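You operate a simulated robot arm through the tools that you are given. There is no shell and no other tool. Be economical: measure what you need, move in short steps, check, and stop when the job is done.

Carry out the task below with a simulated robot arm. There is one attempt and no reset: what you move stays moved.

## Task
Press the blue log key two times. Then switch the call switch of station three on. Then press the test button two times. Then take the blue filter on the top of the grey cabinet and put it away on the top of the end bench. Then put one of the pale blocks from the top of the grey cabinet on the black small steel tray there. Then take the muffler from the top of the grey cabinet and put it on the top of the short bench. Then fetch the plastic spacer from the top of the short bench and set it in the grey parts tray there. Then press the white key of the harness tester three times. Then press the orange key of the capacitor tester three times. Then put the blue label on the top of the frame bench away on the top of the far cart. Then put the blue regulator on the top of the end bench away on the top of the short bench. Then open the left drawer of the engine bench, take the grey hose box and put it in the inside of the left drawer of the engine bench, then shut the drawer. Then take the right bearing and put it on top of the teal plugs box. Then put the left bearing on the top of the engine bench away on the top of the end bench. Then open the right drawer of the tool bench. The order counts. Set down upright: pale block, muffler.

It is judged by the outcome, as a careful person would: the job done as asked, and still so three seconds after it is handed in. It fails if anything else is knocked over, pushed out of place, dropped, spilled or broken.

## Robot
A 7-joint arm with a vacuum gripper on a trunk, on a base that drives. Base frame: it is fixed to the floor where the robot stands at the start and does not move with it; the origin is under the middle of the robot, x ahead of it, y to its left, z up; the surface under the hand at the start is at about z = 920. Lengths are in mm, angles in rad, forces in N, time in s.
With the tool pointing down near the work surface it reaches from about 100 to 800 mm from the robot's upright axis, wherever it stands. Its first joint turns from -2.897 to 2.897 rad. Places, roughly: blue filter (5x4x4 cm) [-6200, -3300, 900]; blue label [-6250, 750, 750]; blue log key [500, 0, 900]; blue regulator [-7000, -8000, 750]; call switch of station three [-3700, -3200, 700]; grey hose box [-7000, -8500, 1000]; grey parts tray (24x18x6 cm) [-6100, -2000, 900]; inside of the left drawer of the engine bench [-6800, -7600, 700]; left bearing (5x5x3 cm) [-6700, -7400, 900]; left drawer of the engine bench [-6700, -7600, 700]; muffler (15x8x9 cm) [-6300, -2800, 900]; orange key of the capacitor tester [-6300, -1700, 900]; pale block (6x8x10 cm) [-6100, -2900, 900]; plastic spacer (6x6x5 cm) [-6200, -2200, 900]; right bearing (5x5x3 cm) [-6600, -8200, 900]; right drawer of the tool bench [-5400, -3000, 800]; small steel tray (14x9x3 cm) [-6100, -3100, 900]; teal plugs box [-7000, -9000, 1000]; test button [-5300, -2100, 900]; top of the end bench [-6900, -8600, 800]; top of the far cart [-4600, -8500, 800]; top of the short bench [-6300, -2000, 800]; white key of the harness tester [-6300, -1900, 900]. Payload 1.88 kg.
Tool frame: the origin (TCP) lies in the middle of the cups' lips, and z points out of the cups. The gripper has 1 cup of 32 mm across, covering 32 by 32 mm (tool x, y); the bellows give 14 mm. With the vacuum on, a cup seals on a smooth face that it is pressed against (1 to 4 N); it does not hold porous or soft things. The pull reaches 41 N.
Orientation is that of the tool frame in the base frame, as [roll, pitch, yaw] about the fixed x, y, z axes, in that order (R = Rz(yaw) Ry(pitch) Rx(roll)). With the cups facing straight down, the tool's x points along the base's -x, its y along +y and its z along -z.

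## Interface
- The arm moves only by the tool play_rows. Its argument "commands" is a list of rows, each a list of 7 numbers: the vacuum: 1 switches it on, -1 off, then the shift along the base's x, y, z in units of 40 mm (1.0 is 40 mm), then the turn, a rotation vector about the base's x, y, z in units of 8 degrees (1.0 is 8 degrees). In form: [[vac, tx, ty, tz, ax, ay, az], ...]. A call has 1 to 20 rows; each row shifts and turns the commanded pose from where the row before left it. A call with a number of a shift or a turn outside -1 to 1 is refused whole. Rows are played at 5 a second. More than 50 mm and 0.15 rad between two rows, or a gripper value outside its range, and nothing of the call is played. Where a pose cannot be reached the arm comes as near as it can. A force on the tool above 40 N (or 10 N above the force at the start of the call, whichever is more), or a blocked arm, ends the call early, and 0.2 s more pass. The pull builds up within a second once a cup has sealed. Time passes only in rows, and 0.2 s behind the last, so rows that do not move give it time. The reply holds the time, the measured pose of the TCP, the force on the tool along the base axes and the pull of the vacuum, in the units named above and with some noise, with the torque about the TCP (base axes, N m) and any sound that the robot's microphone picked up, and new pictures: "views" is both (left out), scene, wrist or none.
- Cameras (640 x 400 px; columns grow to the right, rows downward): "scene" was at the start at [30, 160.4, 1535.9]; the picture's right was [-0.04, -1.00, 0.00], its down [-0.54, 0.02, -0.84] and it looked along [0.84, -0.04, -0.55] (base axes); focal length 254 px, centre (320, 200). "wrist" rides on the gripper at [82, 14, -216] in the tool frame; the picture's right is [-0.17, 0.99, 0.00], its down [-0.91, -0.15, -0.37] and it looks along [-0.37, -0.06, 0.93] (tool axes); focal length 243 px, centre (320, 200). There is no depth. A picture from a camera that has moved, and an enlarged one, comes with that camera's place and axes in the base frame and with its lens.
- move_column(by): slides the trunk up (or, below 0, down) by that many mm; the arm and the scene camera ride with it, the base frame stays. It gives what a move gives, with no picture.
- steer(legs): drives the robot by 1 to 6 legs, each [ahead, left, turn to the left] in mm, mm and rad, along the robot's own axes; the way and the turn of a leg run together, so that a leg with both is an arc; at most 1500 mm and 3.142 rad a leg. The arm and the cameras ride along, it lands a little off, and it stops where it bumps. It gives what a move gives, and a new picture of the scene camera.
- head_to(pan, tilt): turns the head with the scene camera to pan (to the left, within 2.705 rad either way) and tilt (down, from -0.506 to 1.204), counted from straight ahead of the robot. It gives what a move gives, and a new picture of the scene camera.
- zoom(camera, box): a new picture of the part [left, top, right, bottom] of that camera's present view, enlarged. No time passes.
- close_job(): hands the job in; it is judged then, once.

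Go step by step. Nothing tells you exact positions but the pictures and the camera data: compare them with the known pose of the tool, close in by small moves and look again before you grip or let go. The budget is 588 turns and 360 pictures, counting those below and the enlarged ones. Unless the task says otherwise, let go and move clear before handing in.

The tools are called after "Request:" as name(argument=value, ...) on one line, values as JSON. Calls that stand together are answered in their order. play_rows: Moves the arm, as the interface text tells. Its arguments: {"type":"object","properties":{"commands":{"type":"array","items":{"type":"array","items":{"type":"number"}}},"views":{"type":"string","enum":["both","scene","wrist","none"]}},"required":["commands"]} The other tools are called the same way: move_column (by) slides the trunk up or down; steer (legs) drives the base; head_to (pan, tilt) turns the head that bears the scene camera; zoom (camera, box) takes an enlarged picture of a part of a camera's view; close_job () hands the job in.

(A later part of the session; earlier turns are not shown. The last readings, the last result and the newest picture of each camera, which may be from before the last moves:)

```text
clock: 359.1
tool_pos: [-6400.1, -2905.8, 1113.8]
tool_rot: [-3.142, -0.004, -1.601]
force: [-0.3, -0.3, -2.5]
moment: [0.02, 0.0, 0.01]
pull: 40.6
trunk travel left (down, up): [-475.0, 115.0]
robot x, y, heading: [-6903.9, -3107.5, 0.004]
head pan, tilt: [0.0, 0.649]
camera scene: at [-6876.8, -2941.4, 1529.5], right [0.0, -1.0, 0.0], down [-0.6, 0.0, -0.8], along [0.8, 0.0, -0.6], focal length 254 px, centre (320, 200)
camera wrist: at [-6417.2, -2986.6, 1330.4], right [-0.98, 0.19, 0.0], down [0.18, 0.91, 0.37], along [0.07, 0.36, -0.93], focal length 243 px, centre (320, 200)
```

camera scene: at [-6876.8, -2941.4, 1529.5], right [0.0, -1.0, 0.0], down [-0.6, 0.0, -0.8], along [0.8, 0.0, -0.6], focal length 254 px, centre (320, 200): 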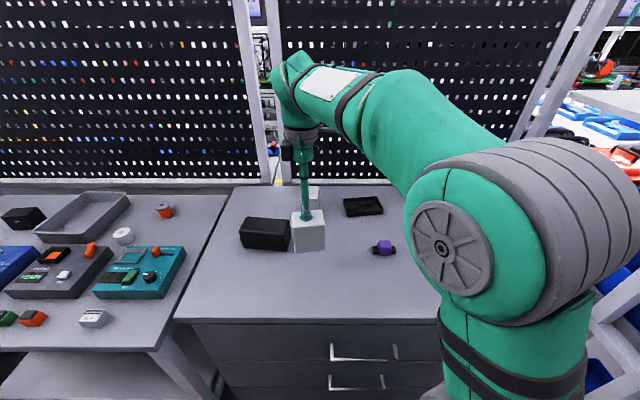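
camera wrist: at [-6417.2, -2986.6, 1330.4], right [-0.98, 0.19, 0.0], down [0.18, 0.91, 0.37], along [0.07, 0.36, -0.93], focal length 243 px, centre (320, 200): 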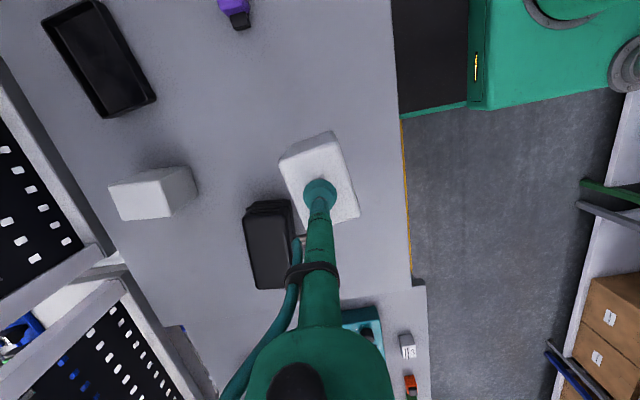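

Moving over -y first, then out toward the tray.

Request:
play_rows(commands=[[1, 0, -1, 0.1, 0, 0, 0], [1, 0, -1, 0.1, 0, 0, 0], [1, 0, -1, 0.1, 0, 0, 0], [1, 0, -1, 0.1, 0, 0, 0], [1, 0, -1, 0, 0, 0, 0], [1, 0.95, 0, 0, 0, 0, 0], [1, 0.95, 0, 0, 0, 0, 0], [1, 0.95, 0, 0, 0, 0, 0], [1, 0.95, 0, 0, 0, 0, 0], [1, 0.95, 0, 0, 0, 0, 0], [1, 0.95, 0, 0, 0, 0, 0], [1, 0.95, 0, 0, 0, 0, 0], [1, 0, 0, 0, 0, 0, 0]])

```text
clock: 361.9
tool_pos: [-6160.3, -3104.1, 1109.6]
tool_rot: [-3.138, -0.003, -1.603]
force: [-0.4, -0.3, -1.7]
moment: [0.02, -0.03, -0.01]
pull: 40.8
out of reach, approached as far as the arm can: row 12
trunk travel left (down, up): [-475.0, 115.0]
robot x, y, heading: [-6906.2, -3108.7, 0.007]
head pan, tilt: [0.0, 0.649]
camera scene: at [-6878.4, -2941.4, 1529.8], right [0.0, -1.0, 0.0], down [-0.6, 0.0, -0.8], along [0.8, 0.0, -0.6], focal length 254 px, centre (320, 200)
camera wrist: at [-6177.0, -3184.6, 1326.5], right [-0.98, 0.2, 0.0], down [0.18, 0.91, 0.37], along [0.08, 0.36, -0.93], focal length 243 px, centre (320, 200)
```

scene: 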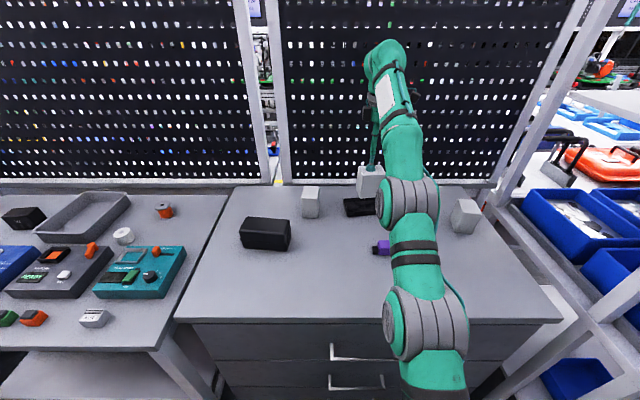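
wrist: 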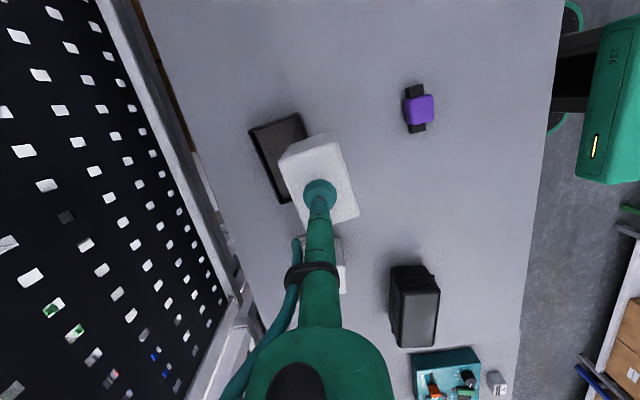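

Out of reach by 65 mm at this height. Raising the trunk gives more reach lower down; trying that.

Request:
move_column(by=110)

Request:
play_rows(commands=[[1, 0, 0, -1, 0, 0, 0], [1, 0, 0, -1, 0, 0, 0], [1, 0, 0, -0.6, 0, 0, 0], [1, 0.8, 0, 0, 0, 0, 0], [1, 0.8, -0.06, 0, 0, 0, 0], [1, 0, 0, 0, 0, 0, 0]])

```text
clock: 363.4
tool_pos: [-6159.0, -3104.7, 1218.6]
tool_rot: [3.14, -0.004, -1.603]
force: [0.2, 0.1, -2.3]
moment: [0.01, 0.0, 0.01]
pull: 41.1
trunk travel left (down, up): [-585.0, 5.0]
robot x, y, heading: [-6906.4, -3105.3, 0.006]
head pan, tilt: [0.0, 0.649]
```

```text
clock: 364.8
tool_pos: [-6112.5, -3104.3, 1116.9]
tool_rot: [-3.135, -0.003, -1.601]
force: [-0.2, 0.3, -1.9]
moment: [0.04, -0.15, -0.04]
pull: 41.1
out of reach, approached as far as the arm can: row 5
trunk travel left (down, up): [-585.0, 5.0]
robot x, y, heading: [-6903.5, -3104.9, 0.006]
head pan, tilt: [0.0, 0.649]
camera scene: at [-6880.5, -2941.5, 1639.8], right [0.0, -1.0, 0.0], down [-0.6, 0.0, -0.8], along [0.8, 0.0, -0.6], focal length 254 px, centre (320, 200)
camera wrist: at [-6130.4, -3185.4, 1332.5], right [-0.98, 0.2, -0.01], down [0.18, 0.91, 0.37], along [0.08, 0.36, -0.93], focal length 243 px, centre (320, 200)
```

scene: 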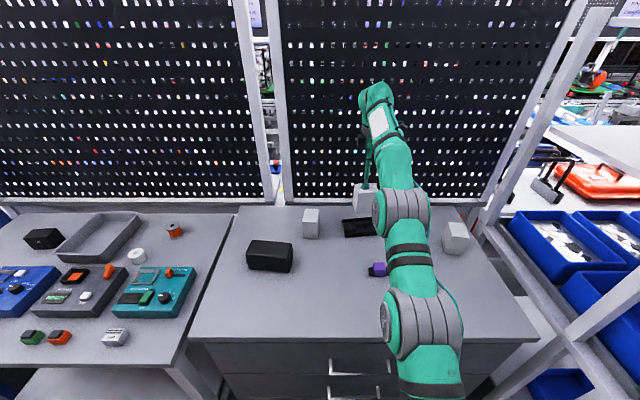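
wrist: 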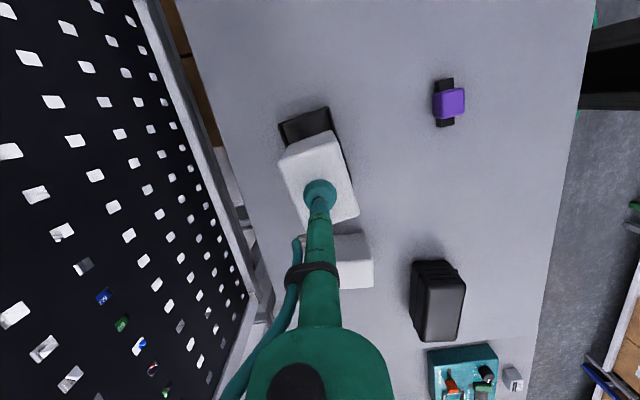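

Recomputed the tray centre as (-6107, -3101), so the tool should be at about (-6105, -3097). Nudging the base 15 mm closer to stay within reach.

Request:
steer(legs=[[15, 0, 0]])

Request:
play_rows(commands=[[1, 0, 0, -0.5, 0, 0, 0], [1, 0, 0, -0.5, 0, 0, 0], [1, 0, 0, 0, 0, 0, 0]], views="none")

```text
clock: 365.5
tool_pos: [-6094.0, -3104.9, 1110.5]
tool_rot: [3.141, -0.004, -1.602]
force: [-0.1, 0.0, -2.4]
moment: [-0.02, 0.03, 0.03]
pull: 40.6
trunk travel left (down, up): [-585.0, 5.0]
robot x, y, heading: [-6888.0, -3104.4, 0.002]
head pan, tilt: [0.0, 0.649]
camera scene: at [-6861.0, -2941.4, 1639.5], right [0.0, -1.0, 0.0], down [-0.6, 0.0, -0.8], along [0.8, 0.0, -0.6], focal length 254 px, centre (320, 200)
```

scene: 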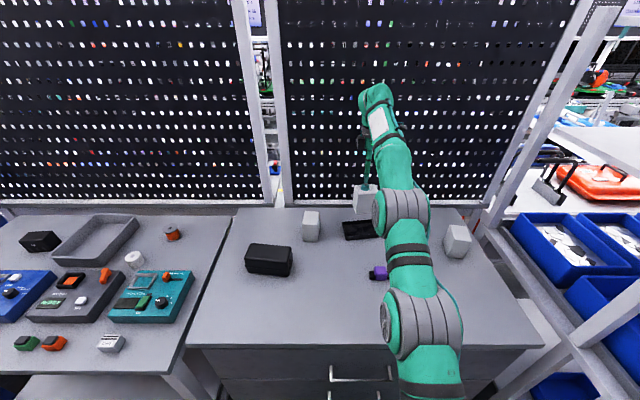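

```text
clock: 366.3
tool_pos: [-6094.5, -3105.2, 1071.2]
tool_rot: [3.14, -0.003, -1.603]
force: [0.8, 0.8, -2.1]
moment: [0.02, 0.04, 0.01]
pull: 40.0
trunk travel left (down, up): [-585.0, 5.0]
robot x, y, heading: [-6886.9, -3105.4, 0.004]
head pan, tilt: [0.0, 0.649]
```

Request:
play_rows(commands=[[1, -0.26, 0.2, -0.3, 0, 0, 0], [1, 0, 0, -0.2, 0, 0, 0], [1, 0, 0, 0, 0, 0, 0]], views="wrist")

Request:
zoom(camera="wrist", box=[240, 90, 400, 250])

Request:
zoom(camera="scene", box=[320, 170, 420, 250])

```text
clock: 367.1
tool_pos: [-6104.9, -3097.0, 1051.6]
tool_rot: [3.141, -0.003, -1.603]
force: [0.3, -0.3, -2.7]
moment: [0.01, 0.02, -0.03]
pull: 40.9
trunk travel left (down, up): [-585.0, 5.0]
robot x, y, heading: [-6890.2, -3105.3, 0.007]
head pan, tilt: [0.0, 0.649]
camera wrist: at [-6121.1, -3177.5, 1267.1], right [-0.98, 0.2, 0.0], down [0.18, 0.91, 0.37], along [0.07, 0.36, -0.93], focal length 243 px, centre (320, 200)
```

wrist: 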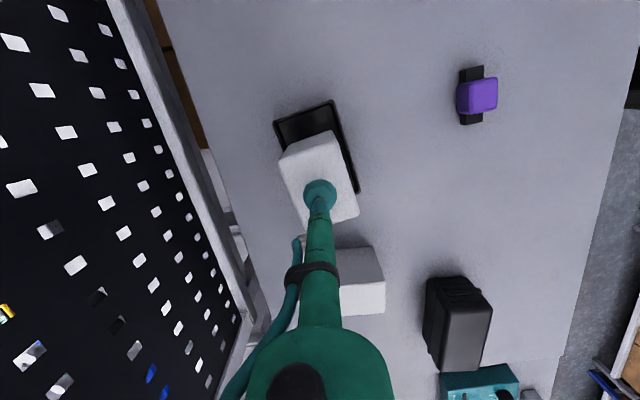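

```text
2.50 times, centred on (320, 170) of wrist
camera zoom: at [-6121.1, -3177.5, 1267.1], right [-0.98, 0.2, 0.0], down [0.18, 0.91, 0.37], along [0.07, 0.36, -0.93], focal length 606 px, centre (320, 275)
```

zoom: 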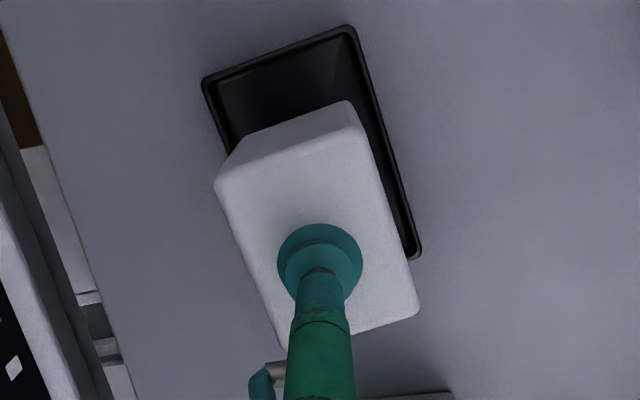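

```text
5.00 times, centred on (370, 210) of scene
camera zoom: at [-6861.3, -2941.4, 1639.5], right [0.0, -1.0, 0.0], down [-0.6, 0.0, -0.8], along [0.8, 0.0, -0.6], focal length 1272 px, centre (70, 150)
```

zoom: 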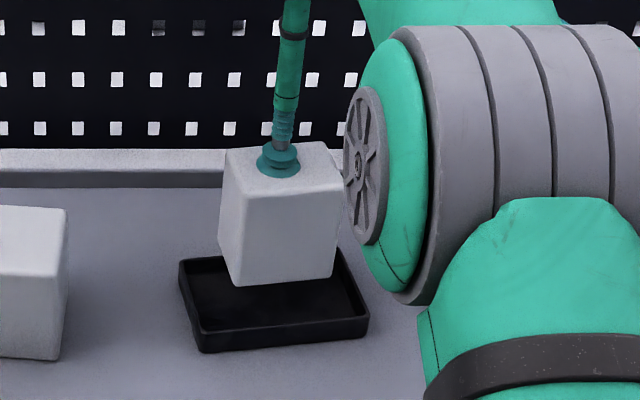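

The block is centred over the tray and aligned. Lowering it in.

Request:
play_rows(commands=[[1, 0, 0, -0.5, 0, 0, 0], [1, 0, 0, -0.4, 0, 0, 0], [1, 0, 0, 0, 0, 0, 0]], views="none")

Request:
zoom(camera="scene", box=[320, 170, 420, 250])

```text
clock: 367.9
tool_pos: [-6105.8, -3097.6, 1015.7]
tool_rot: [-3.141, -0.003, -1.605]
force: [-0.7, -0.1, -1.3]
moment: [0.04, 0.01, 0.02]
pull: 40.5
trunk travel left (down, up): [-585.0, 5.0]
robot x, y, heading: [-6887.8, -3108.5, 0.001]
head pan, tilt: [0.0, 0.649]
```

```text
5.00 times, centred on (370, 210) of scene
camera zoom: at [-6861.5, -2941.4, 1639.5], right [0.0, -1.0, 0.0], down [-0.6, 0.0, -0.8], along [0.8, 0.0, -0.6], focal length 1272 px, centre (70, 150)
```

zoom: 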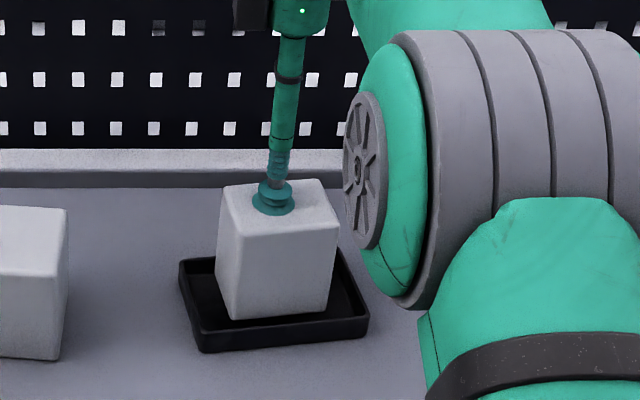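

Request:
play_rows(commands=[[1, 0, 0, -0.15, 0, 0, 0], [1, 0, 0, 0, 0, 0, 0]], views="none")

Request:
play_rows(commands=[[1, 0, 0, -0.08, 0, 0, 0], [1, 0, 0, 0, 0, 0, 0]], views="none")

```text
clock: 368.5
tool_pos: [-6105.9, -3096.5, 1008.6]
tool_rot: [-3.14, -0.005, -1.603]
force: [0.1, -1.0, -2.8]
moment: [0.05, 0.01, 0.0]
pull: 41.2
trunk travel left (down, up): [-585.0, 5.0]
robot x, y, heading: [-6888.7, -3108.0, 0.003]
head pan, tilt: [0.0, 0.649]
```

```text
clock: 369.1
tool_pos: [-6106.7, -3097.3, 1006.5]
tool_rot: [3.14, -0.004, -1.603]
force: [1.4, 1.3, -2.3]
moment: [0.01, -0.01, 0.02]
pull: 40.4
trunk travel left (down, up): [-585.0, 5.0]
robot x, y, heading: [-6888.7, -3102.4, -0.0]
head pan, tilt: [0.0, 0.649]
```

Request:
play_rows(commands=[[1, 0, 0, -0.08, 0, 0, 0], [1, 0, 0, 0, 0, 0, 0]], views="none")

Request:
play_rows(commands=[[1, 0, 0, -0.06, 0, 0, 0], [1, 0, 0, 0, 0, 0, 0]], views="none")

```text
clock: 369.7
tool_pos: [-6105.8, -3096.2, 1003.0]
tool_rot: [3.141, -0.005, -1.603]
force: [-1.1, 0.4, -2.4]
moment: [0.02, 0.0, 0.0]
pull: 41.1
trunk travel left (down, up): [-585.0, 5.0]
robot x, y, heading: [-6890.4, -3104.6, 0.002]
head pan, tilt: [0.0, 0.649]
```

```text
clock: 370.3
tool_pos: [-6106.4, -3096.2, 1002.0]
tool_rot: [-3.14, -0.003, -1.601]
force: [0.1, 0.8, 5.0]
moment: [-0.05, 0.07, -0.05]
pull: 40.8
trunk travel left (down, up): [-585.0, 5.0]
robot x, y, heading: [-6889.4, -3104.3, 0.0]
head pan, tilt: [0.0, 0.649]
```

Contact (force turned upward). Releasing and lifting straight up.

Request:
play_rows(commands=[[-1, 0, 0, 0, 0, 0, 0], [-1, 0, 0, 0, 0, 0, 0], [-1, 0, 0, 0, 0, 0, 0], [-1, 0, 0, 0.3, 0, 0, 0], [-1, 0, 0, 1, 0, 0, 0], [-1, 0, 0, 1, 0, 0, 0], [-1, -1, 0, 0.3, 0, 0, 0], [-1, -1, 0, 0, 0, 0, 0], [-1, -1, 0, 0, 0, 0, 0], [-1, 0, 0, 0, 0, 0, 0]])

Request:
zoom(camera="scene", box=[230, 190, 430, 310])

```text
clock: 372.5
tool_pos: [-6227.0, -3097.4, 1105.8]
tool_rot: [-3.141, -0.005, -1.602]
force: [-0.4, -0.6, 0.0]
moment: [-0.01, -0.05, 0.02]
pull: 0.1
trunk travel left (down, up): [-585.0, 5.0]
robot x, y, heading: [-6891.3, -3110.1, 0.003]
head pan, tilt: [0.0, 0.649]
camera scene: at [-6862.0, -2941.4, 1639.5], right [0.0, -1.0, 0.0], down [-0.6, 0.0, -0.8], along [0.8, 0.0, -0.6], focal length 254 px, centre (320, 200)
camera wrist: at [-6244.2, -3177.8, 1321.5], right [-0.98, 0.2, 0.0], down [0.18, 0.91, 0.37], along [0.07, 0.36, -0.93], focal length 243 px, centre (320, 200)
```

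scene: 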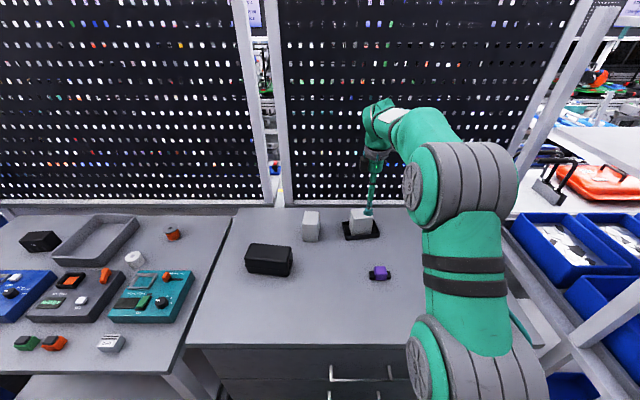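
wrist: 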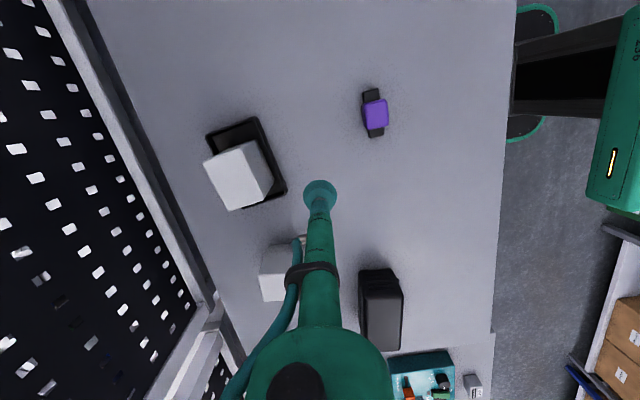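

```text
3.20 times, centred on (330, 250) of scene
camera zoom: at [-6862.0, -2941.4, 1639.5], right [0.0, -1.0, 0.0], down [-0.6, 0.0, -0.8], along [0.8, 0.0, -0.6], focal length 814 px, centre (288, 40)
```

zoom: 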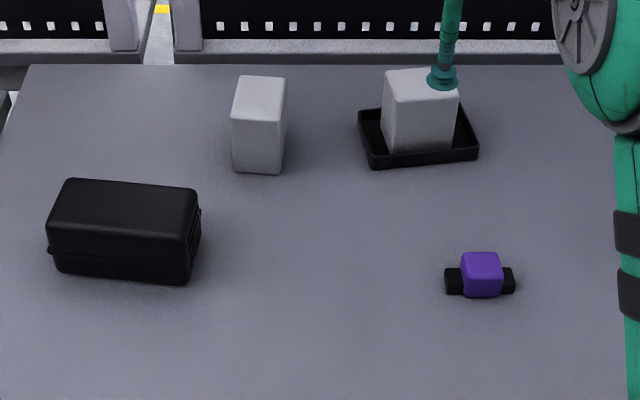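

The pale block stands upright in the tray. Next the muffler: the black box at about (-6279, -2770); moving above it.

Request:
play_rows(commands=[[-1, -0.144, 0.91, 0, 0, 0, 0], [-1, -0.144, 0.91, 0, 0, 0, 0], [-1, -0.144, 0.91, 0, 0, 0, 0], [-1, -0.144, 0.91, 0, 0, 0, 0], [-1, -0.144, 0.91, 0, 0, 0, 0], [-1, -0.144, 0.91, 0, 0, 0, 0], [-1, -0.144, 0.91, 0, 0, 0, 0], [-1, -0.144, 0.91, 0, 0, 0, 0], [-1, -0.144, 0.91, 0, 0, 0, 0], [-1, 0, 0, 0, 0, 0, 0]])

Request:
zoom(camera="wrist", box=[240, 90, 400, 250])

```text
clock: 374.7
tool_pos: [-6278.7, -2770.3, 1103.2]
tool_rot: [-3.141, -0.001, -1.603]
force: [0.3, 0.0, -0.5]
moment: [-0.04, 0.02, -0.02]
pull: 0.1
trunk travel left (down, up): [-585.0, 5.0]
robot x, y, heading: [-6892.4, -3102.1, 0.002]
head pan, tilt: [0.0, 0.649]
camera scene: at [-6861.7, -2941.0, 1639.5], right [0.0, -1.0, 0.0], down [-0.6, 0.0, -0.8], along [0.8, 0.0, -0.6], focal length 254 px, centre (320, 200)
camera wrist: at [-6293.9, -2850.5, 1320.0], right [-0.98, 0.2, 0.0], down [0.18, 0.91, 0.37], along [0.07, 0.36, -0.93], focal length 243 px, centre (320, 200)
```

scene: 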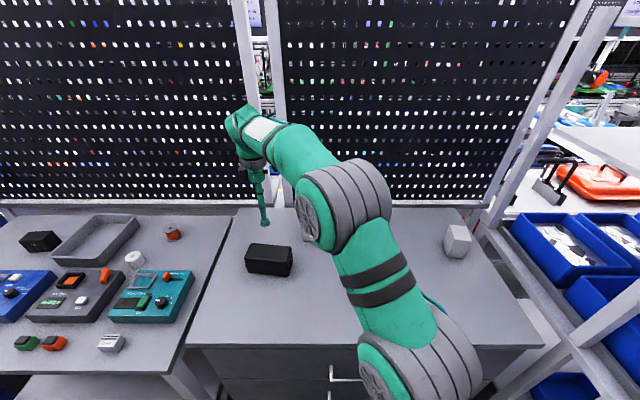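
wrist: 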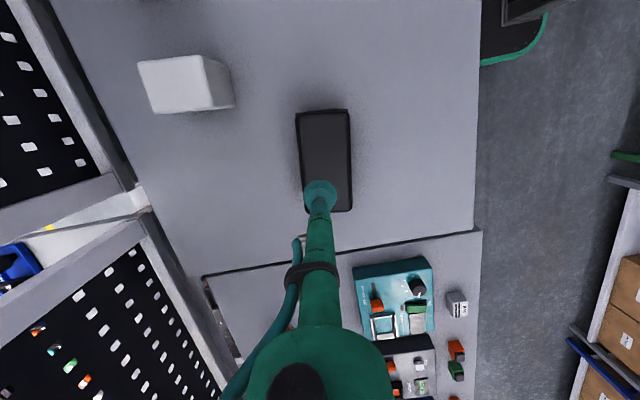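

```text
2.50 times, centred on (320, 170) of wrist
camera zoom: at [-6293.9, -2850.5, 1320.0], right [-0.98, 0.2, 0.0], down [0.18, 0.91, 0.37], along [0.07, 0.36, -0.93], focal length 606 px, centre (320, 275)
```

zoom: 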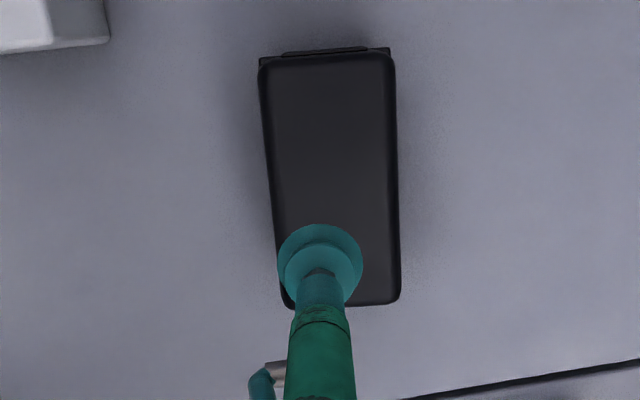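

Muffler top centre ≈ (-6287, -2769.5). Descending with vacuum on.

Request:
play_rows(commands=[[1, -0.22, 0.02, -1, 0, 0, 0], [1, 0, 0, -1, 0, 0, 0], [1, 0, 0, -0.5, 0, 0, 0], [1, 0, 0, -0.15, 0, 0, 0], [1, 0, 0, 0, 0, 0, 0]], views="none")

Request:
play_rows(commands=[[1, 0, 0, -0.15, 0, 0, 0], [1, 0, 0, 0, 0, 0, 0]], views="none")

```text
clock: 375.9
tool_pos: [-6289.6, -2768.7, 998.0]
tool_rot: [3.141, -0.002, -1.603]
force: [0.1, 0.2, 0.1]
moment: [-0.02, -0.02, 0.0]
pull: 0.1
trunk travel left (down, up): [-585.0, 5.0]
robot x, y, heading: [-6886.1, -3108.8, 0.005]
head pan, tilt: [0.0, 0.649]
```

```text
clock: 376.5
tool_pos: [-6288.2, -2768.0, 993.1]
tool_rot: [3.14, -0.004, -1.604]
force: [0.9, -0.3, 0.1]
moment: [0.02, -0.02, 0.0]
pull: 0.1
trunk travel left (down, up): [-585.0, 5.0]
robot x, y, heading: [-6890.2, -3108.5, 0.001]
head pan, tilt: [0.0, 0.649]
```

Request:
play_rows(commands=[[1, 0, 0, -0.15, 0, 0, 0], [1, 0, 0, 0, 0, 0, 0]], views="none")

Request:
play_rows(commands=[[1, 0, 0, -0.08, 0, 0, 0], [1, 0, 0, 0, 0, 0, 0], [1, 0, 0, 0, 0, 0, 0]], views="none")

```text
clock: 377.1
tool_pos: [-6287.2, -2769.3, 983.8]
tool_rot: [3.14, -0.005, -1.603]
force: [-0.7, -0.7, 0.4]
moment: [-0.05, 0.03, 0.01]
pull: 40.2
trunk travel left (down, up): [-585.0, 5.0]
robot x, y, heading: [-6887.9, -3102.2, -0.002]
head pan, tilt: [0.0, 0.649]
```

```text
clock: 377.9
tool_pos: [-6287.5, -2769.1, 983.8]
tool_rot: [3.14, -0.004, -1.602]
force: [-0.8, -0.6, 0.6]
moment: [0.14, -0.01, -0.06]
pull: 40.6
trunk travel left (down, up): [-585.0, 5.0]
robot x, y, heading: [-6886.5, -3106.5, 0.001]
head pan, tilt: [0.0, 0.649]
```

Sealed. Lifting, pulling back, and rotating -80° so its long side runs fore-and-aft.

Request:
play_rows(commands=[[1, 0, 0, 0.5, 0, 0, 0], [1, 0, 0, 1, 0, 0, 0], [1, 0, 0, 1, 0, 0, 0], [1, 0, 0, 0.8, 0, 0, 0], [1, -0.5, -0.3, 0.3, 0, 0, -1], [1, -0.5, -0.3, 0.3, 0, 0, -1], [1, -0.5, -0.3, 0.2, 0, 0, -1], [1, -0.5, -0.3, 0.2, 0, 0, -1], [1, -0.5, -0.3, 0, 0, 0, -1], [1, -0.5, -0.3, 0, 0, 0, -1], [1, -0.5, -0.3, 0, 0, 0, -1], [1, -0.5, -0.3, 0, 0, 0, -1], [1, -0.5, -0.3, 0, 0, 0, -1], [1, -0.5, -0.3, 0, 0, 0, -1], [1, 0, 0, 0, 0, 0, 0]], views="none")

Request:
steer(legs=[[-140, 0, 0], [0, 600, 0]])

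```text
clock: 381.1
tool_pos: [-6487.0, -2888.6, 1155.2]
tool_rot: [-3.141, -0.006, -3.0]
force: [-0.6, 0.3, -8.0]
moment: [0.04, 0.05, -0.01]
pull: 40.9
trunk travel left (down, up): [-585.0, 5.0]
robot x, y, heading: [-6891.0, -3105.6, -0.0]
head pan, tilt: [0.0, 0.649]
```

```text
clock: 385.4
tool_pos: [-6630.1, -2294.8, 1155.2]
tool_rot: [-3.142, -0.004, -2.991]
force: [0.7, -0.1, -8.3]
moment: [0.02, 0.05, 0.01]
pull: 40.4
trunk travel left (down, up): [-585.0, 5.0]
robot x, y, heading: [-7035.2, -2513.4, 0.01]
head pan, tilt: [0.0, 0.649]
camera scene: at [-7006.3, -2350.2, 1639.5], right [0.01, -1.0, 0.0], down [-0.6, -0.01, -0.8], along [0.8, 0.01, -0.6], focal length 254 px, centre (320, 200)
```

scene: 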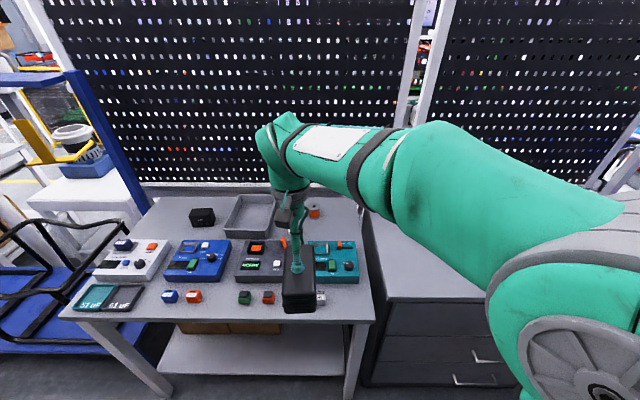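

The short bench's back-right corner, around (-6150, -2460), is free. Moving the base closer and checking.

Request:
steer(legs=[[115, 0, -0.01]])

Request:
play_rows(commands=[[1, 0.6, -0.5, 0, 0, 0, 0], [1, 0.6, -0.5, 0, 0, 0, 0], [1, 0.6, -0.5, 0, 0, 0, 0], [1, 0.6, -0.5, 0, 0, 0, 0], [1, 0.6, -0.5, 0, 0, 0, 0], [1, 0.9, -0.3, 0, 0, 0, 0], [1, 0.9, -0.3, 0, 0, 0, 0], [1, 0.9, 0, 0, 0, 0, 0], [1, 0.9, 0, 0, 0, 0, 0], [1, 0.5, 0, 0, 0, 0, 0], [1, 0, 0, 0, 0, 0, 0]])

```text
clock: 386.6
tool_pos: [-6511.0, -2299.3, 1154.1]
tool_rot: [3.14, -0.005, -3.004]
force: [0.4, 0.3, -8.8]
moment: [0.02, 0.08, -0.01]
pull: 40.9
trunk travel left (down, up): [-585.0, 5.0]
robot x, y, heading: [-6916.9, -2515.6, -0.005]
head pan, tilt: [0.0, 0.649]
camera scene: at [-6887.0, -2350.3, 1639.5], right [0.0, -1.0, 0.0], down [-0.61, 0.0, -0.8], along [0.8, 0.0, -0.61], focal length 254 px, centre (320, 200)
```

scene: 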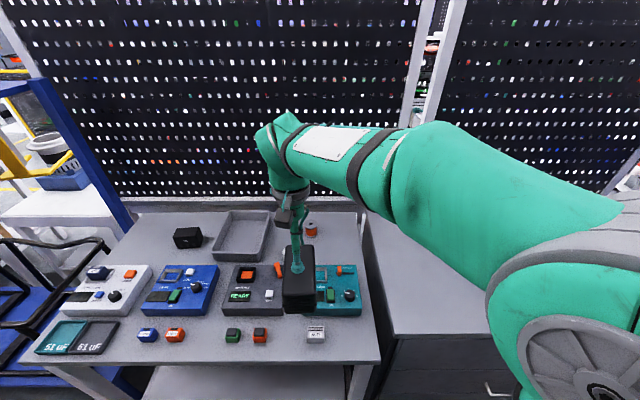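

```text
clock: 389.0
tool_pos: [-6226.7, -2424.7, 1155.3]
tool_rot: [3.141, -0.005, -3.004]
force: [0.9, -0.4, -8.8]
moment: [0.03, 0.07, -0.01]
pull: 40.2
trunk travel left (down, up): [-585.0, 5.0]
robot x, y, heading: [-6915.5, -2514.1, -0.003]
head pan, tilt: [0.0, 0.649]
camera scene: at [-6887.4, -2350.5, 1639.5], right [0.0, -1.0, 0.0], down [-0.6, 0.0, -0.8], along [0.8, 0.0, -0.6], focal length 254 px, centre (320, 200)
camera wrist: at [-6308.2, -2422.4, 1372.0], right [0.03, 1.0, 0.0], down [0.93, -0.03, 0.37], along [0.37, -0.01, -0.93], focal length 243 px, centre (320, 200)
```

scene: 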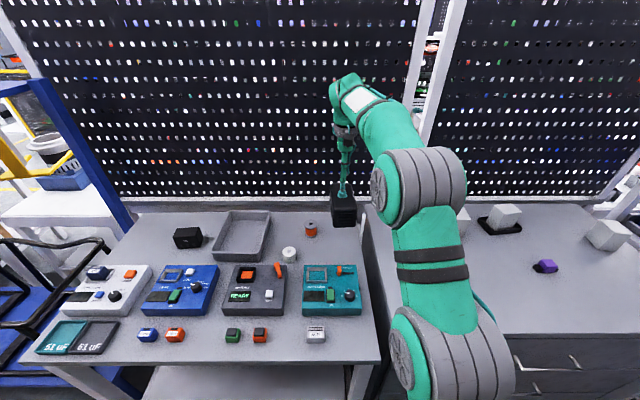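
wrist: 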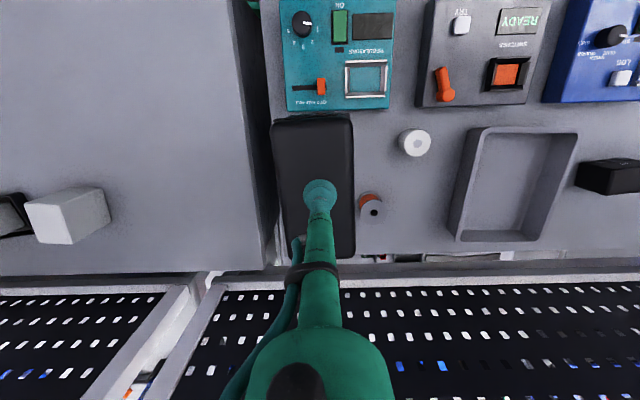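

Space confirmed: bench edge y≈-2556, spool at y≈-2318, tester back x≈-6300. Moving to (-6145, -2452) and descending.

Request:
play_rows(commands=[[1, 1, -0.34, -0.4, 0, 0, 0], [1, 1, -0.34, -0.4, 0, 0, 0], [1, 0, 0, -1, 0, 0, 0], [1, 0, 0, -1, 0, 0, 0], [1, 0, 0, -0.9, 0, 0, 0], [1, 0, 0, 0, 0, 0, 0]])

```text
clock: 390.4
tool_pos: [-6146.5, -2450.5, 1005.4]
tool_rot: [-3.141, -0.005, -3.006]
force: [-0.5, -0.4, -9.9]
moment: [0.04, 0.05, 0.03]
pull: 40.6
trunk travel left (down, up): [-585.0, 5.0]
robot x, y, heading: [-6914.4, -2516.8, 0.0]
head pan, tilt: [0.0, 0.649]
camera scene: at [-6887.1, -2350.5, 1639.5], right [0.0, -1.0, 0.0], down [-0.61, 0.0, -0.8], along [0.8, 0.0, -0.61], focal length 254 px, centre (320, 200)
camera wrist: at [-6230.0, -2448.4, 1222.5], right [0.03, 1.0, 0.0], down [0.93, -0.03, 0.37], along [0.37, -0.01, -0.93], focal length 243 px, centre (320, 200)
```

scene: 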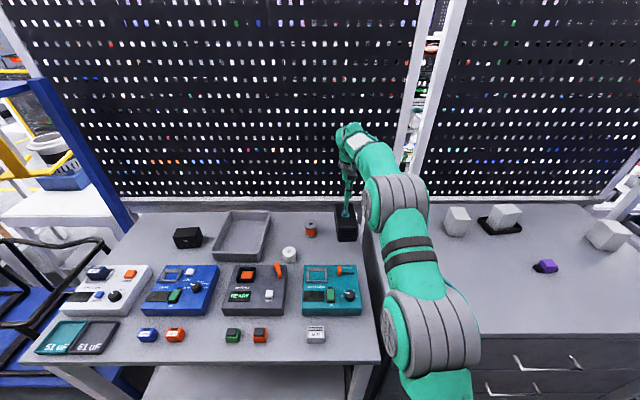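
wrist: 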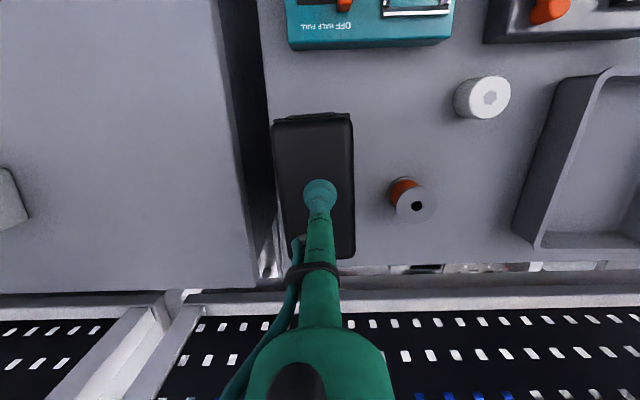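

Shifting 12 mm away from the edge and lowering in small steps.

Request:
play_rows(commands=[[1, 0, 0.3, -0.3, 0, 0, 0], [1, 0, 0, -0.3, 0, 0, 0], [1, 0, 0, -0.2, 0, 0, 0], [1, 0, 0, 0, 0, 0, 0]], views="none")

Request:
zoom(camera="scene", box=[280, 180, 400, 260])

```text
clock: 391.4
tool_pos: [-6148.6, -2438.9, 973.2]
tool_rot: [-3.14, -0.005, -3.005]
force: [0.4, -0.5, -9.2]
moment: [0.07, 0.07, -0.02]
pull: 40.9
trunk travel left (down, up): [-585.0, 5.0]
robot x, y, heading: [-6918.2, -2514.9, -0.005]
head pan, tilt: [0.0, 0.649]
```

```text
5.00 times, centred on (340, 220) of scene
camera zoom: at [-6887.2, -2350.5, 1639.5], right [0.0, -1.0, 0.0], down [-0.6, 0.0, -0.8], along [0.8, 0.0, -0.6], focal length 1272 px, centre (220, 100)
```

zoom: 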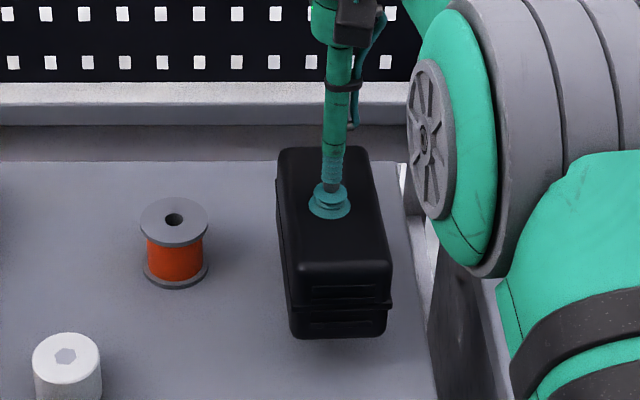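

Request:
play_rows(commands=[[1, 0, 0, -0.12, 0, 0, 0], [1, 0, 0, -0.12, 0, 0, 0], [1, 0, 0, 0, 0, 0, 0]], views="none")

Request:
play_rows(commands=[[1, 0, 0, -0.1, 0, 0, 0], [1, 0, 0, 0, 0, 0, 0]], views="none")

Request:
zoom(camera="scene", box=[280, 180, 400, 260])

```text
clock: 392.2
tool_pos: [-6147.6, -2440.2, 964.6]
tool_rot: [-3.141, -0.007, -3.006]
force: [0.0, -1.3, -8.7]
moment: [0.01, 0.05, 0.03]
pull: 41.5
trunk travel left (down, up): [-585.0, 5.0]
robot x, y, heading: [-6919.0, -2514.7, -0.007]
head pan, tilt: [0.0, 0.649]
```

```text
clock: 392.8
tool_pos: [-6147.8, -2440.7, 959.7]
tool_rot: [-3.142, -0.006, -3.006]
force: [-0.4, -0.8, -9.1]
moment: [0.02, 0.1, 0.0]
pull: 41.2
trunk travel left (down, up): [-585.0, 5.0]
robot x, y, heading: [-6916.8, -2515.9, -0.003]
head pan, tilt: [0.0, 0.649]
```

```text
5.00 times, centred on (340, 220) of scene
camera zoom: at [-6887.2, -2350.5, 1639.5], right [0.0, -1.0, 0.0], down [-0.6, 0.0, -0.8], along [0.8, 0.0, -0.6], focal length 1272 px, centre (220, 100)
```

zoom: 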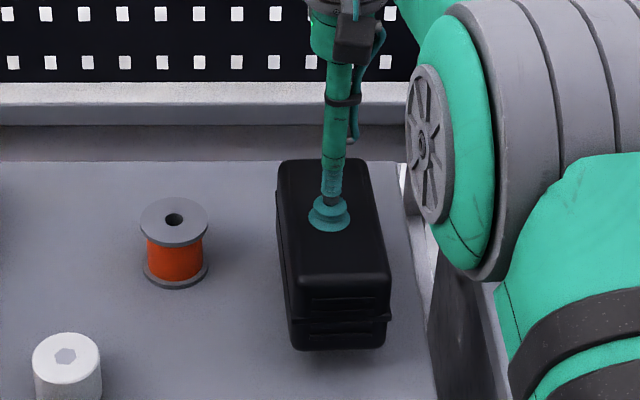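

Request:
play_rows(commands=[[1, 0, 0, -0.12, 0, 0, 0], [1, 0, 0, -0.12, 0, 0, 0], [1, 0, 0, 0, 0, 0, 0]], views="none")

Request:
play_rows(commands=[[1, 0, 0, -0.1, 0, 0, 0], [1, 0, 0, 0, 0, 0, 0]], views="none")

Request:
zoom(camera="scene", box=[280, 180, 400, 260])

```text
clock: 393.6
tool_pos: [-6148.0, -2438.9, 950.8]
tool_rot: [3.142, -0.008, -3.007]
force: [-0.2, 0.6, -8.6]
moment: [0.04, 0.04, -0.01]
pull: 41.0
trunk travel left (down, up): [-585.0, 5.0]
robot x, y, heading: [-6919.6, -2513.9, -0.006]
head pan, tilt: [0.0, 0.649]
```

```text
clock: 394.2
tool_pos: [-6147.9, -2439.4, 946.0]
tool_rot: [3.141, -0.005, -3.005]
force: [0.0, 0.0, -9.0]
moment: [0.05, 0.05, 0.0]
pull: 40.3
trunk travel left (down, up): [-585.0, 5.0]
robot x, y, heading: [-6920.7, -2517.0, -0.006]
head pan, tilt: [0.0, 0.649]
```

```text
5.00 times, centred on (340, 220) of scene
camera zoom: at [-6887.2, -2350.5, 1639.5], right [0.0, -1.0, 0.0], down [-0.6, 0.0, -0.8], along [0.8, 0.0, -0.6], focal length 1272 px, centre (220, 100)
```

zoom: 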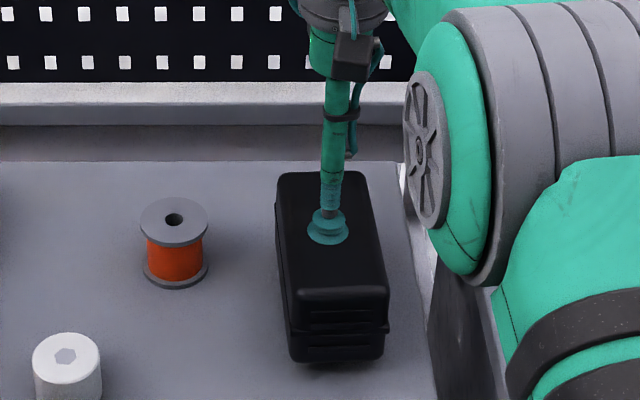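

Request:
play_rows(commands=[[1, 0, 0, -0.1, 0, 0, 0], [1, 0, 0, 0, 0, 0, 0]], views="none")

Request:
play_rows(commands=[[1, 0, 0, -0.1, 0, 0, 0], [1, 0, 0, 0, 0, 0, 0]], views="none")

```text
clock: 394.8
tool_pos: [-6148.0, -2439.3, 942.0]
tool_rot: [3.14, -0.005, -3.004]
force: [0.5, 0.1, -8.7]
moment: [0.05, 0.06, -0.05]
pull: 40.7
trunk travel left (down, up): [-585.0, 5.0]
robot x, y, heading: [-6914.3, -2511.8, -0.003]
head pan, tilt: [0.0, 0.649]
```

```text
clock: 395.4
tool_pos: [-6146.9, -2439.1, 938.7]
tool_rot: [3.141, -0.005, -3.005]
force: [-0.5, 0.1, -9.7]
moment: [0.05, 0.08, 0.01]
pull: 40.6
trunk travel left (down, up): [-585.0, 5.0]
robot x, y, heading: [-6913.9, -2515.0, -0.007]
head pan, tilt: [0.0, 0.649]
```

Request:
play_rows(commands=[[1, 0, 0, -0.1, 0, 0, 0], [1, 0, 0, 0, 0, 0, 0]], views="none")

Request:
play_rows(commands=[[1, 0, 0, -0.08, 0, 0, 0], [1, 0, 0, 0, 0, 0, 0]], views="none")

Request:
zoom(camera="scene", box=[280, 180, 400, 260])

```text
clock: 396.0
tool_pos: [-6146.6, -2440.0, 934.3]
tool_rot: [-3.141, -0.006, -3.004]
force: [0.0, 0.1, -9.7]
moment: [0.02, 0.03, 0.01]
pull: 40.3
trunk travel left (down, up): [-585.0, 5.0]
robot x, y, heading: [-6921.5, -2513.8, 0.002]
head pan, tilt: [0.0, 0.649]
```

```text
clock: 396.6
tool_pos: [-6145.6, -2437.7, 932.8]
tool_rot: [-3.141, -0.003, -3.005]
force: [-1.2, 0.3, -2.8]
moment: [-0.07, -0.16, -0.04]
pull: 41.2
trunk travel left (down, up): [-585.0, 5.0]
robot x, y, heading: [-6915.7, -2512.0, -0.004]
head pan, tilt: [0.0, 0.649]
```

```text
5.00 times, centred on (340, 220) of scene
camera zoom: at [-6888.0, -2350.5, 1639.6], right [0.0, -1.0, 0.0], down [-0.6, 0.0, -0.8], along [0.8, 0.0, -0.6], focal length 1272 px, centre (220, 100)
```

zoom: 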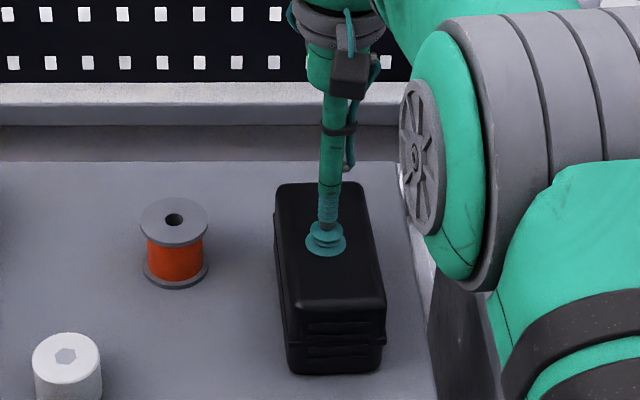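

Contact at z≈933 (bench top ≈845). One more millimetre, then release.

Request:
play_rows(commands=[[1, 0, 0, -0.05, 0, 0, 0], [-1, 0, 0, 0, 0, 0, 0], [-1, 0, 0, 0, 0, 0, 0], [-1, 0, 0, 0, 0, 0, 0], [-1, 0, 0, 0.3, 0, 0, 0], [-1, 0, 0, 1, 0, 0, 0], [-1, 0, 0, 1, 0, 0, 0], [-1, -0.5, 0.3, 0.8, 0, 0, 0], [-1, -0.8, 0.6, 0, 0, 0, 0]])

Request:
zoom(camera="scene", box=[20, 190, 400, 350])

```text
clock: 398.6
tool_pos: [-6201.9, -2401.6, 1052.2]
tool_rot: [-3.141, -0.006, -3.007]
force: [-0.2, 0.0, -0.2]
moment: [-0.03, 0.01, 0.03]
pull: 0.2
trunk travel left (down, up): [-585.0, 5.0]
robot x, y, heading: [-6918.2, -2514.3, -0.005]
head pan, tilt: [0.0, 0.649]
camera scene: at [-6888.3, -2350.6, 1639.5], right [0.0, -1.0, 0.0], down [-0.6, 0.0, -0.8], along [0.8, 0.0, -0.6], focal length 254 px, centre (320, 200)
camera wrist: at [-6283.2, -2398.9, 1269.4], right [0.03, 1.0, 0.0], down [0.93, -0.03, 0.37], along [0.37, -0.01, -0.93], focal length 243 px, centre (320, 200)
```

scene: 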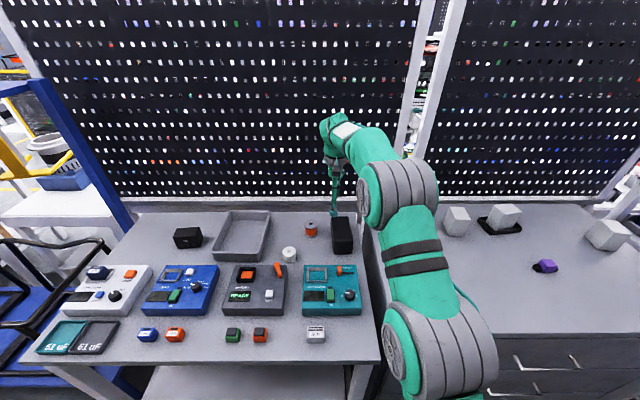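
wrist: 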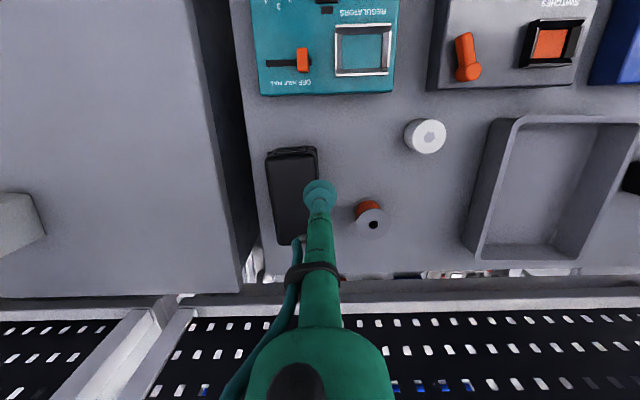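

```text
1.68 times, centred on (210, 270) of scene
camera zoom: at [-6888.3, -2350.6, 1639.5], right [0.0, -1.0, 0.0], down [-0.6, 0.0, -0.8], along [0.8, 0.0, -0.6], focal length 428 px, centre (505, 82)
```

zoom: 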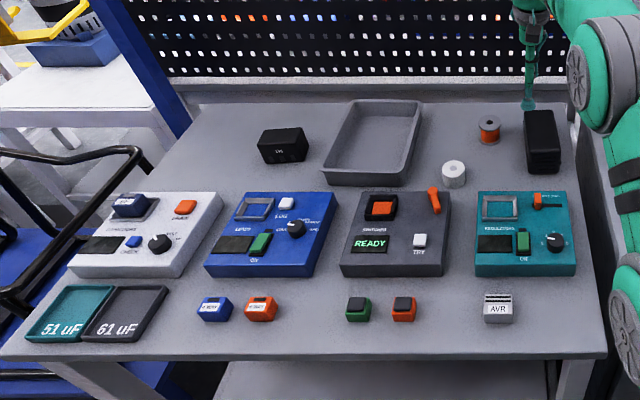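

The muffler stands upright. The white cylinder with a hex mark is the plastic spacer (≈(-6234, -2241)); taking a close look.

Request:
play_rows(commands=[[-1, -0.27, 0.8, 0, 0, 0, 0], [-1, -0.27, 0.8, 0, 0, 0, 0], [-1, -0.27, 0.8, 0, 0, 0, 0], [-1, 0, 0.8, 0, 0, 0, 0], [-1, 0, 0.8, 0, 0, 0, 0], [-1, 0, 0, 0, 0, 0, 0]])

Request:
zoom(camera="wrist", box=[260, 110, 380, 210])

Request:
zoom(camera="scene", box=[260, 230, 320, 270])

```text
clock: 400.0
tool_pos: [-6230.3, -2241.9, 1053.4]
tool_rot: [-3.14, -0.006, -3.003]
force: [-0.2, 0.5, 0.5]
moment: [-0.05, 0.0, -0.03]
pull: 0.1
trunk travel left (down, up): [-585.0, 5.0]
robot x, y, heading: [-6915.2, -2514.2, -0.002]
head pan, tilt: [0.0, 0.649]
camera scene: at [-6887.9, -2350.3, 1639.5], right [0.0, -1.0, 0.0], down [-0.6, 0.0, -0.8], along [0.8, 0.0, -0.6], focal length 254 px, centre (320, 200)
camera wrist: at [-6313.7, -2240.1, 1270.0], right [0.03, 1.0, 0.0], down [0.93, -0.03, 0.37], along [0.37, -0.01, -0.93], focal length 243 px, centre (320, 200)
```

scene: 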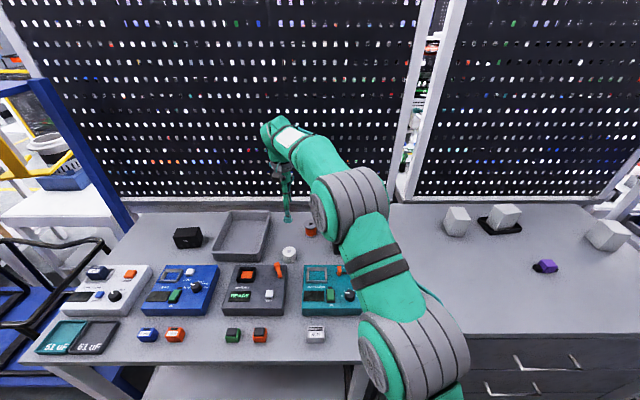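
wrist: 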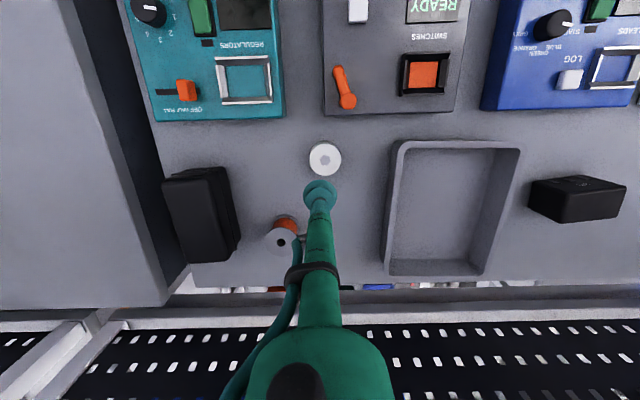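

```text
4.00 times, centred on (320, 160) of wrist
camera zoom: at [-6313.7, -2240.1, 1270.0], right [0.03, 1.0, 0.0], down [0.93, -0.03, 0.37], along [0.37, -0.01, -0.93], focal length 970 px, centre (320, 360)
```

zoom: 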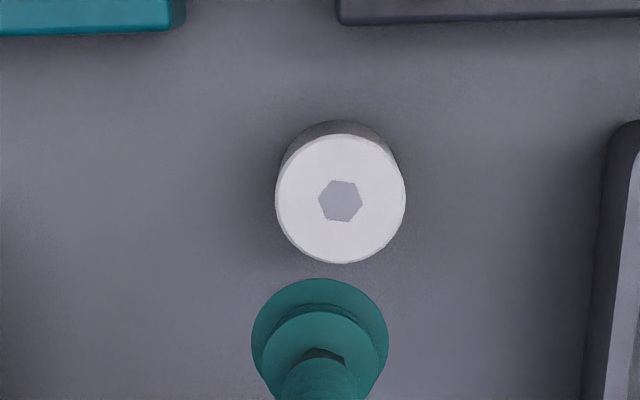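

```text
10.00 times, centred on (290, 250) of scene
camera zoom: at [-6887.9, -2350.3, 1639.5], right [0.0, -1.0, 0.0], down [-0.6, 0.0, -0.8], along [0.8, 0.0, -0.6], focal length 2543 px, centre (620, -300)
```

zoom: 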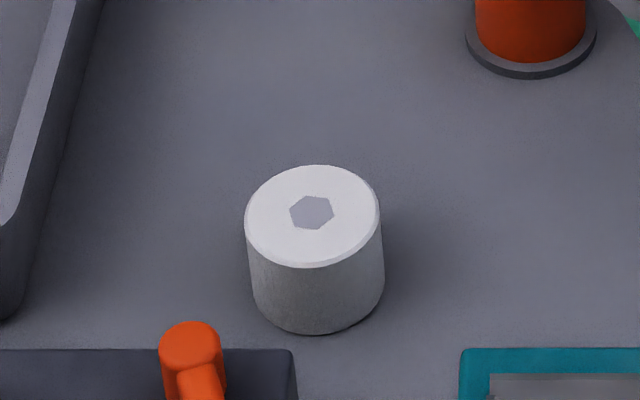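

The hex is only a flat mark. Descending on the spacer's centre (-6232, -2234).

Request:
play_rows(commands=[[1, -0.05, 0.19, -1, 0, 0, 0], [1, 0, 0, -1, 0, 0, 0], [1, 0, 0, -1, 0, 0, 0], [1, 0, 0, -0.6, 0, 0, 0], [1, 0, 0, 0, 0, 0, 0]], views="none")

Request:
play_rows(commands=[[1, 0, 0, -0.15, 0, 0, 0], [1, 0, 0, 0, 0, 0, 0]], views="none")

```text
clock: 401.2
tool_pos: [-6234.5, -2234.7, 907.9]
tool_rot: [3.14, -0.005, -3.005]
force: [0.1, -0.1, -0.1]
moment: [-0.01, 0.03, 0.0]
pull: 0.0
trunk travel left (down, up): [-585.0, 5.0]
robot x, y, heading: [-6917.1, -2512.5, -0.002]
head pan, tilt: [0.0, 0.649]
```

```text
clock: 401.8
tool_pos: [-6234.1, -2235.5, 902.4]
tool_rot: [-3.14, -0.005, -3.005]
force: [0.0, -0.2, -0.5]
moment: [-0.01, 0.03, -0.02]
pull: 0.1
trunk travel left (down, up): [-585.0, 5.0]
robot x, y, heading: [-6916.0, -2512.6, -0.006]
head pan, tilt: [0.0, 0.649]
```

Request:
play_rows(commands=[[1, 0, 0, -0.15, 0, 0, 0], [1, 0, 0, 0, 0, 0, 0]], views="none")

Request:
play_rows(commands=[[1, 0, 0, -0.1, 0, 0, 0], [1, 0, 0, 0, 0, 0, 0]], views="none")

```text
clock: 402.4
tool_pos: [-6235.9, -2235.8, 897.2]
tool_rot: [3.141, -0.007, -3.005]
force: [0.2, 0.2, -0.6]
moment: [0.02, 0.0, 0.02]
pull: 40.6
trunk travel left (down, up): [-585.0, 5.0]
robot x, y, heading: [-6917.7, -2517.2, -0.0]
head pan, tilt: [0.0, 0.649]
```

```text
clock: 403.0
tool_pos: [-6234.1, -2235.5, 892.9]
tool_rot: [3.141, -0.006, -3.005]
force: [0.6, -0.1, -1.1]
moment: [-0.02, 0.0, -0.01]
pull: 41.2
trunk travel left (down, up): [-585.0, 5.0]
robot x, y, heading: [-6916.6, -2514.5, -0.004]
head pan, tilt: [0.0, 0.649]
```

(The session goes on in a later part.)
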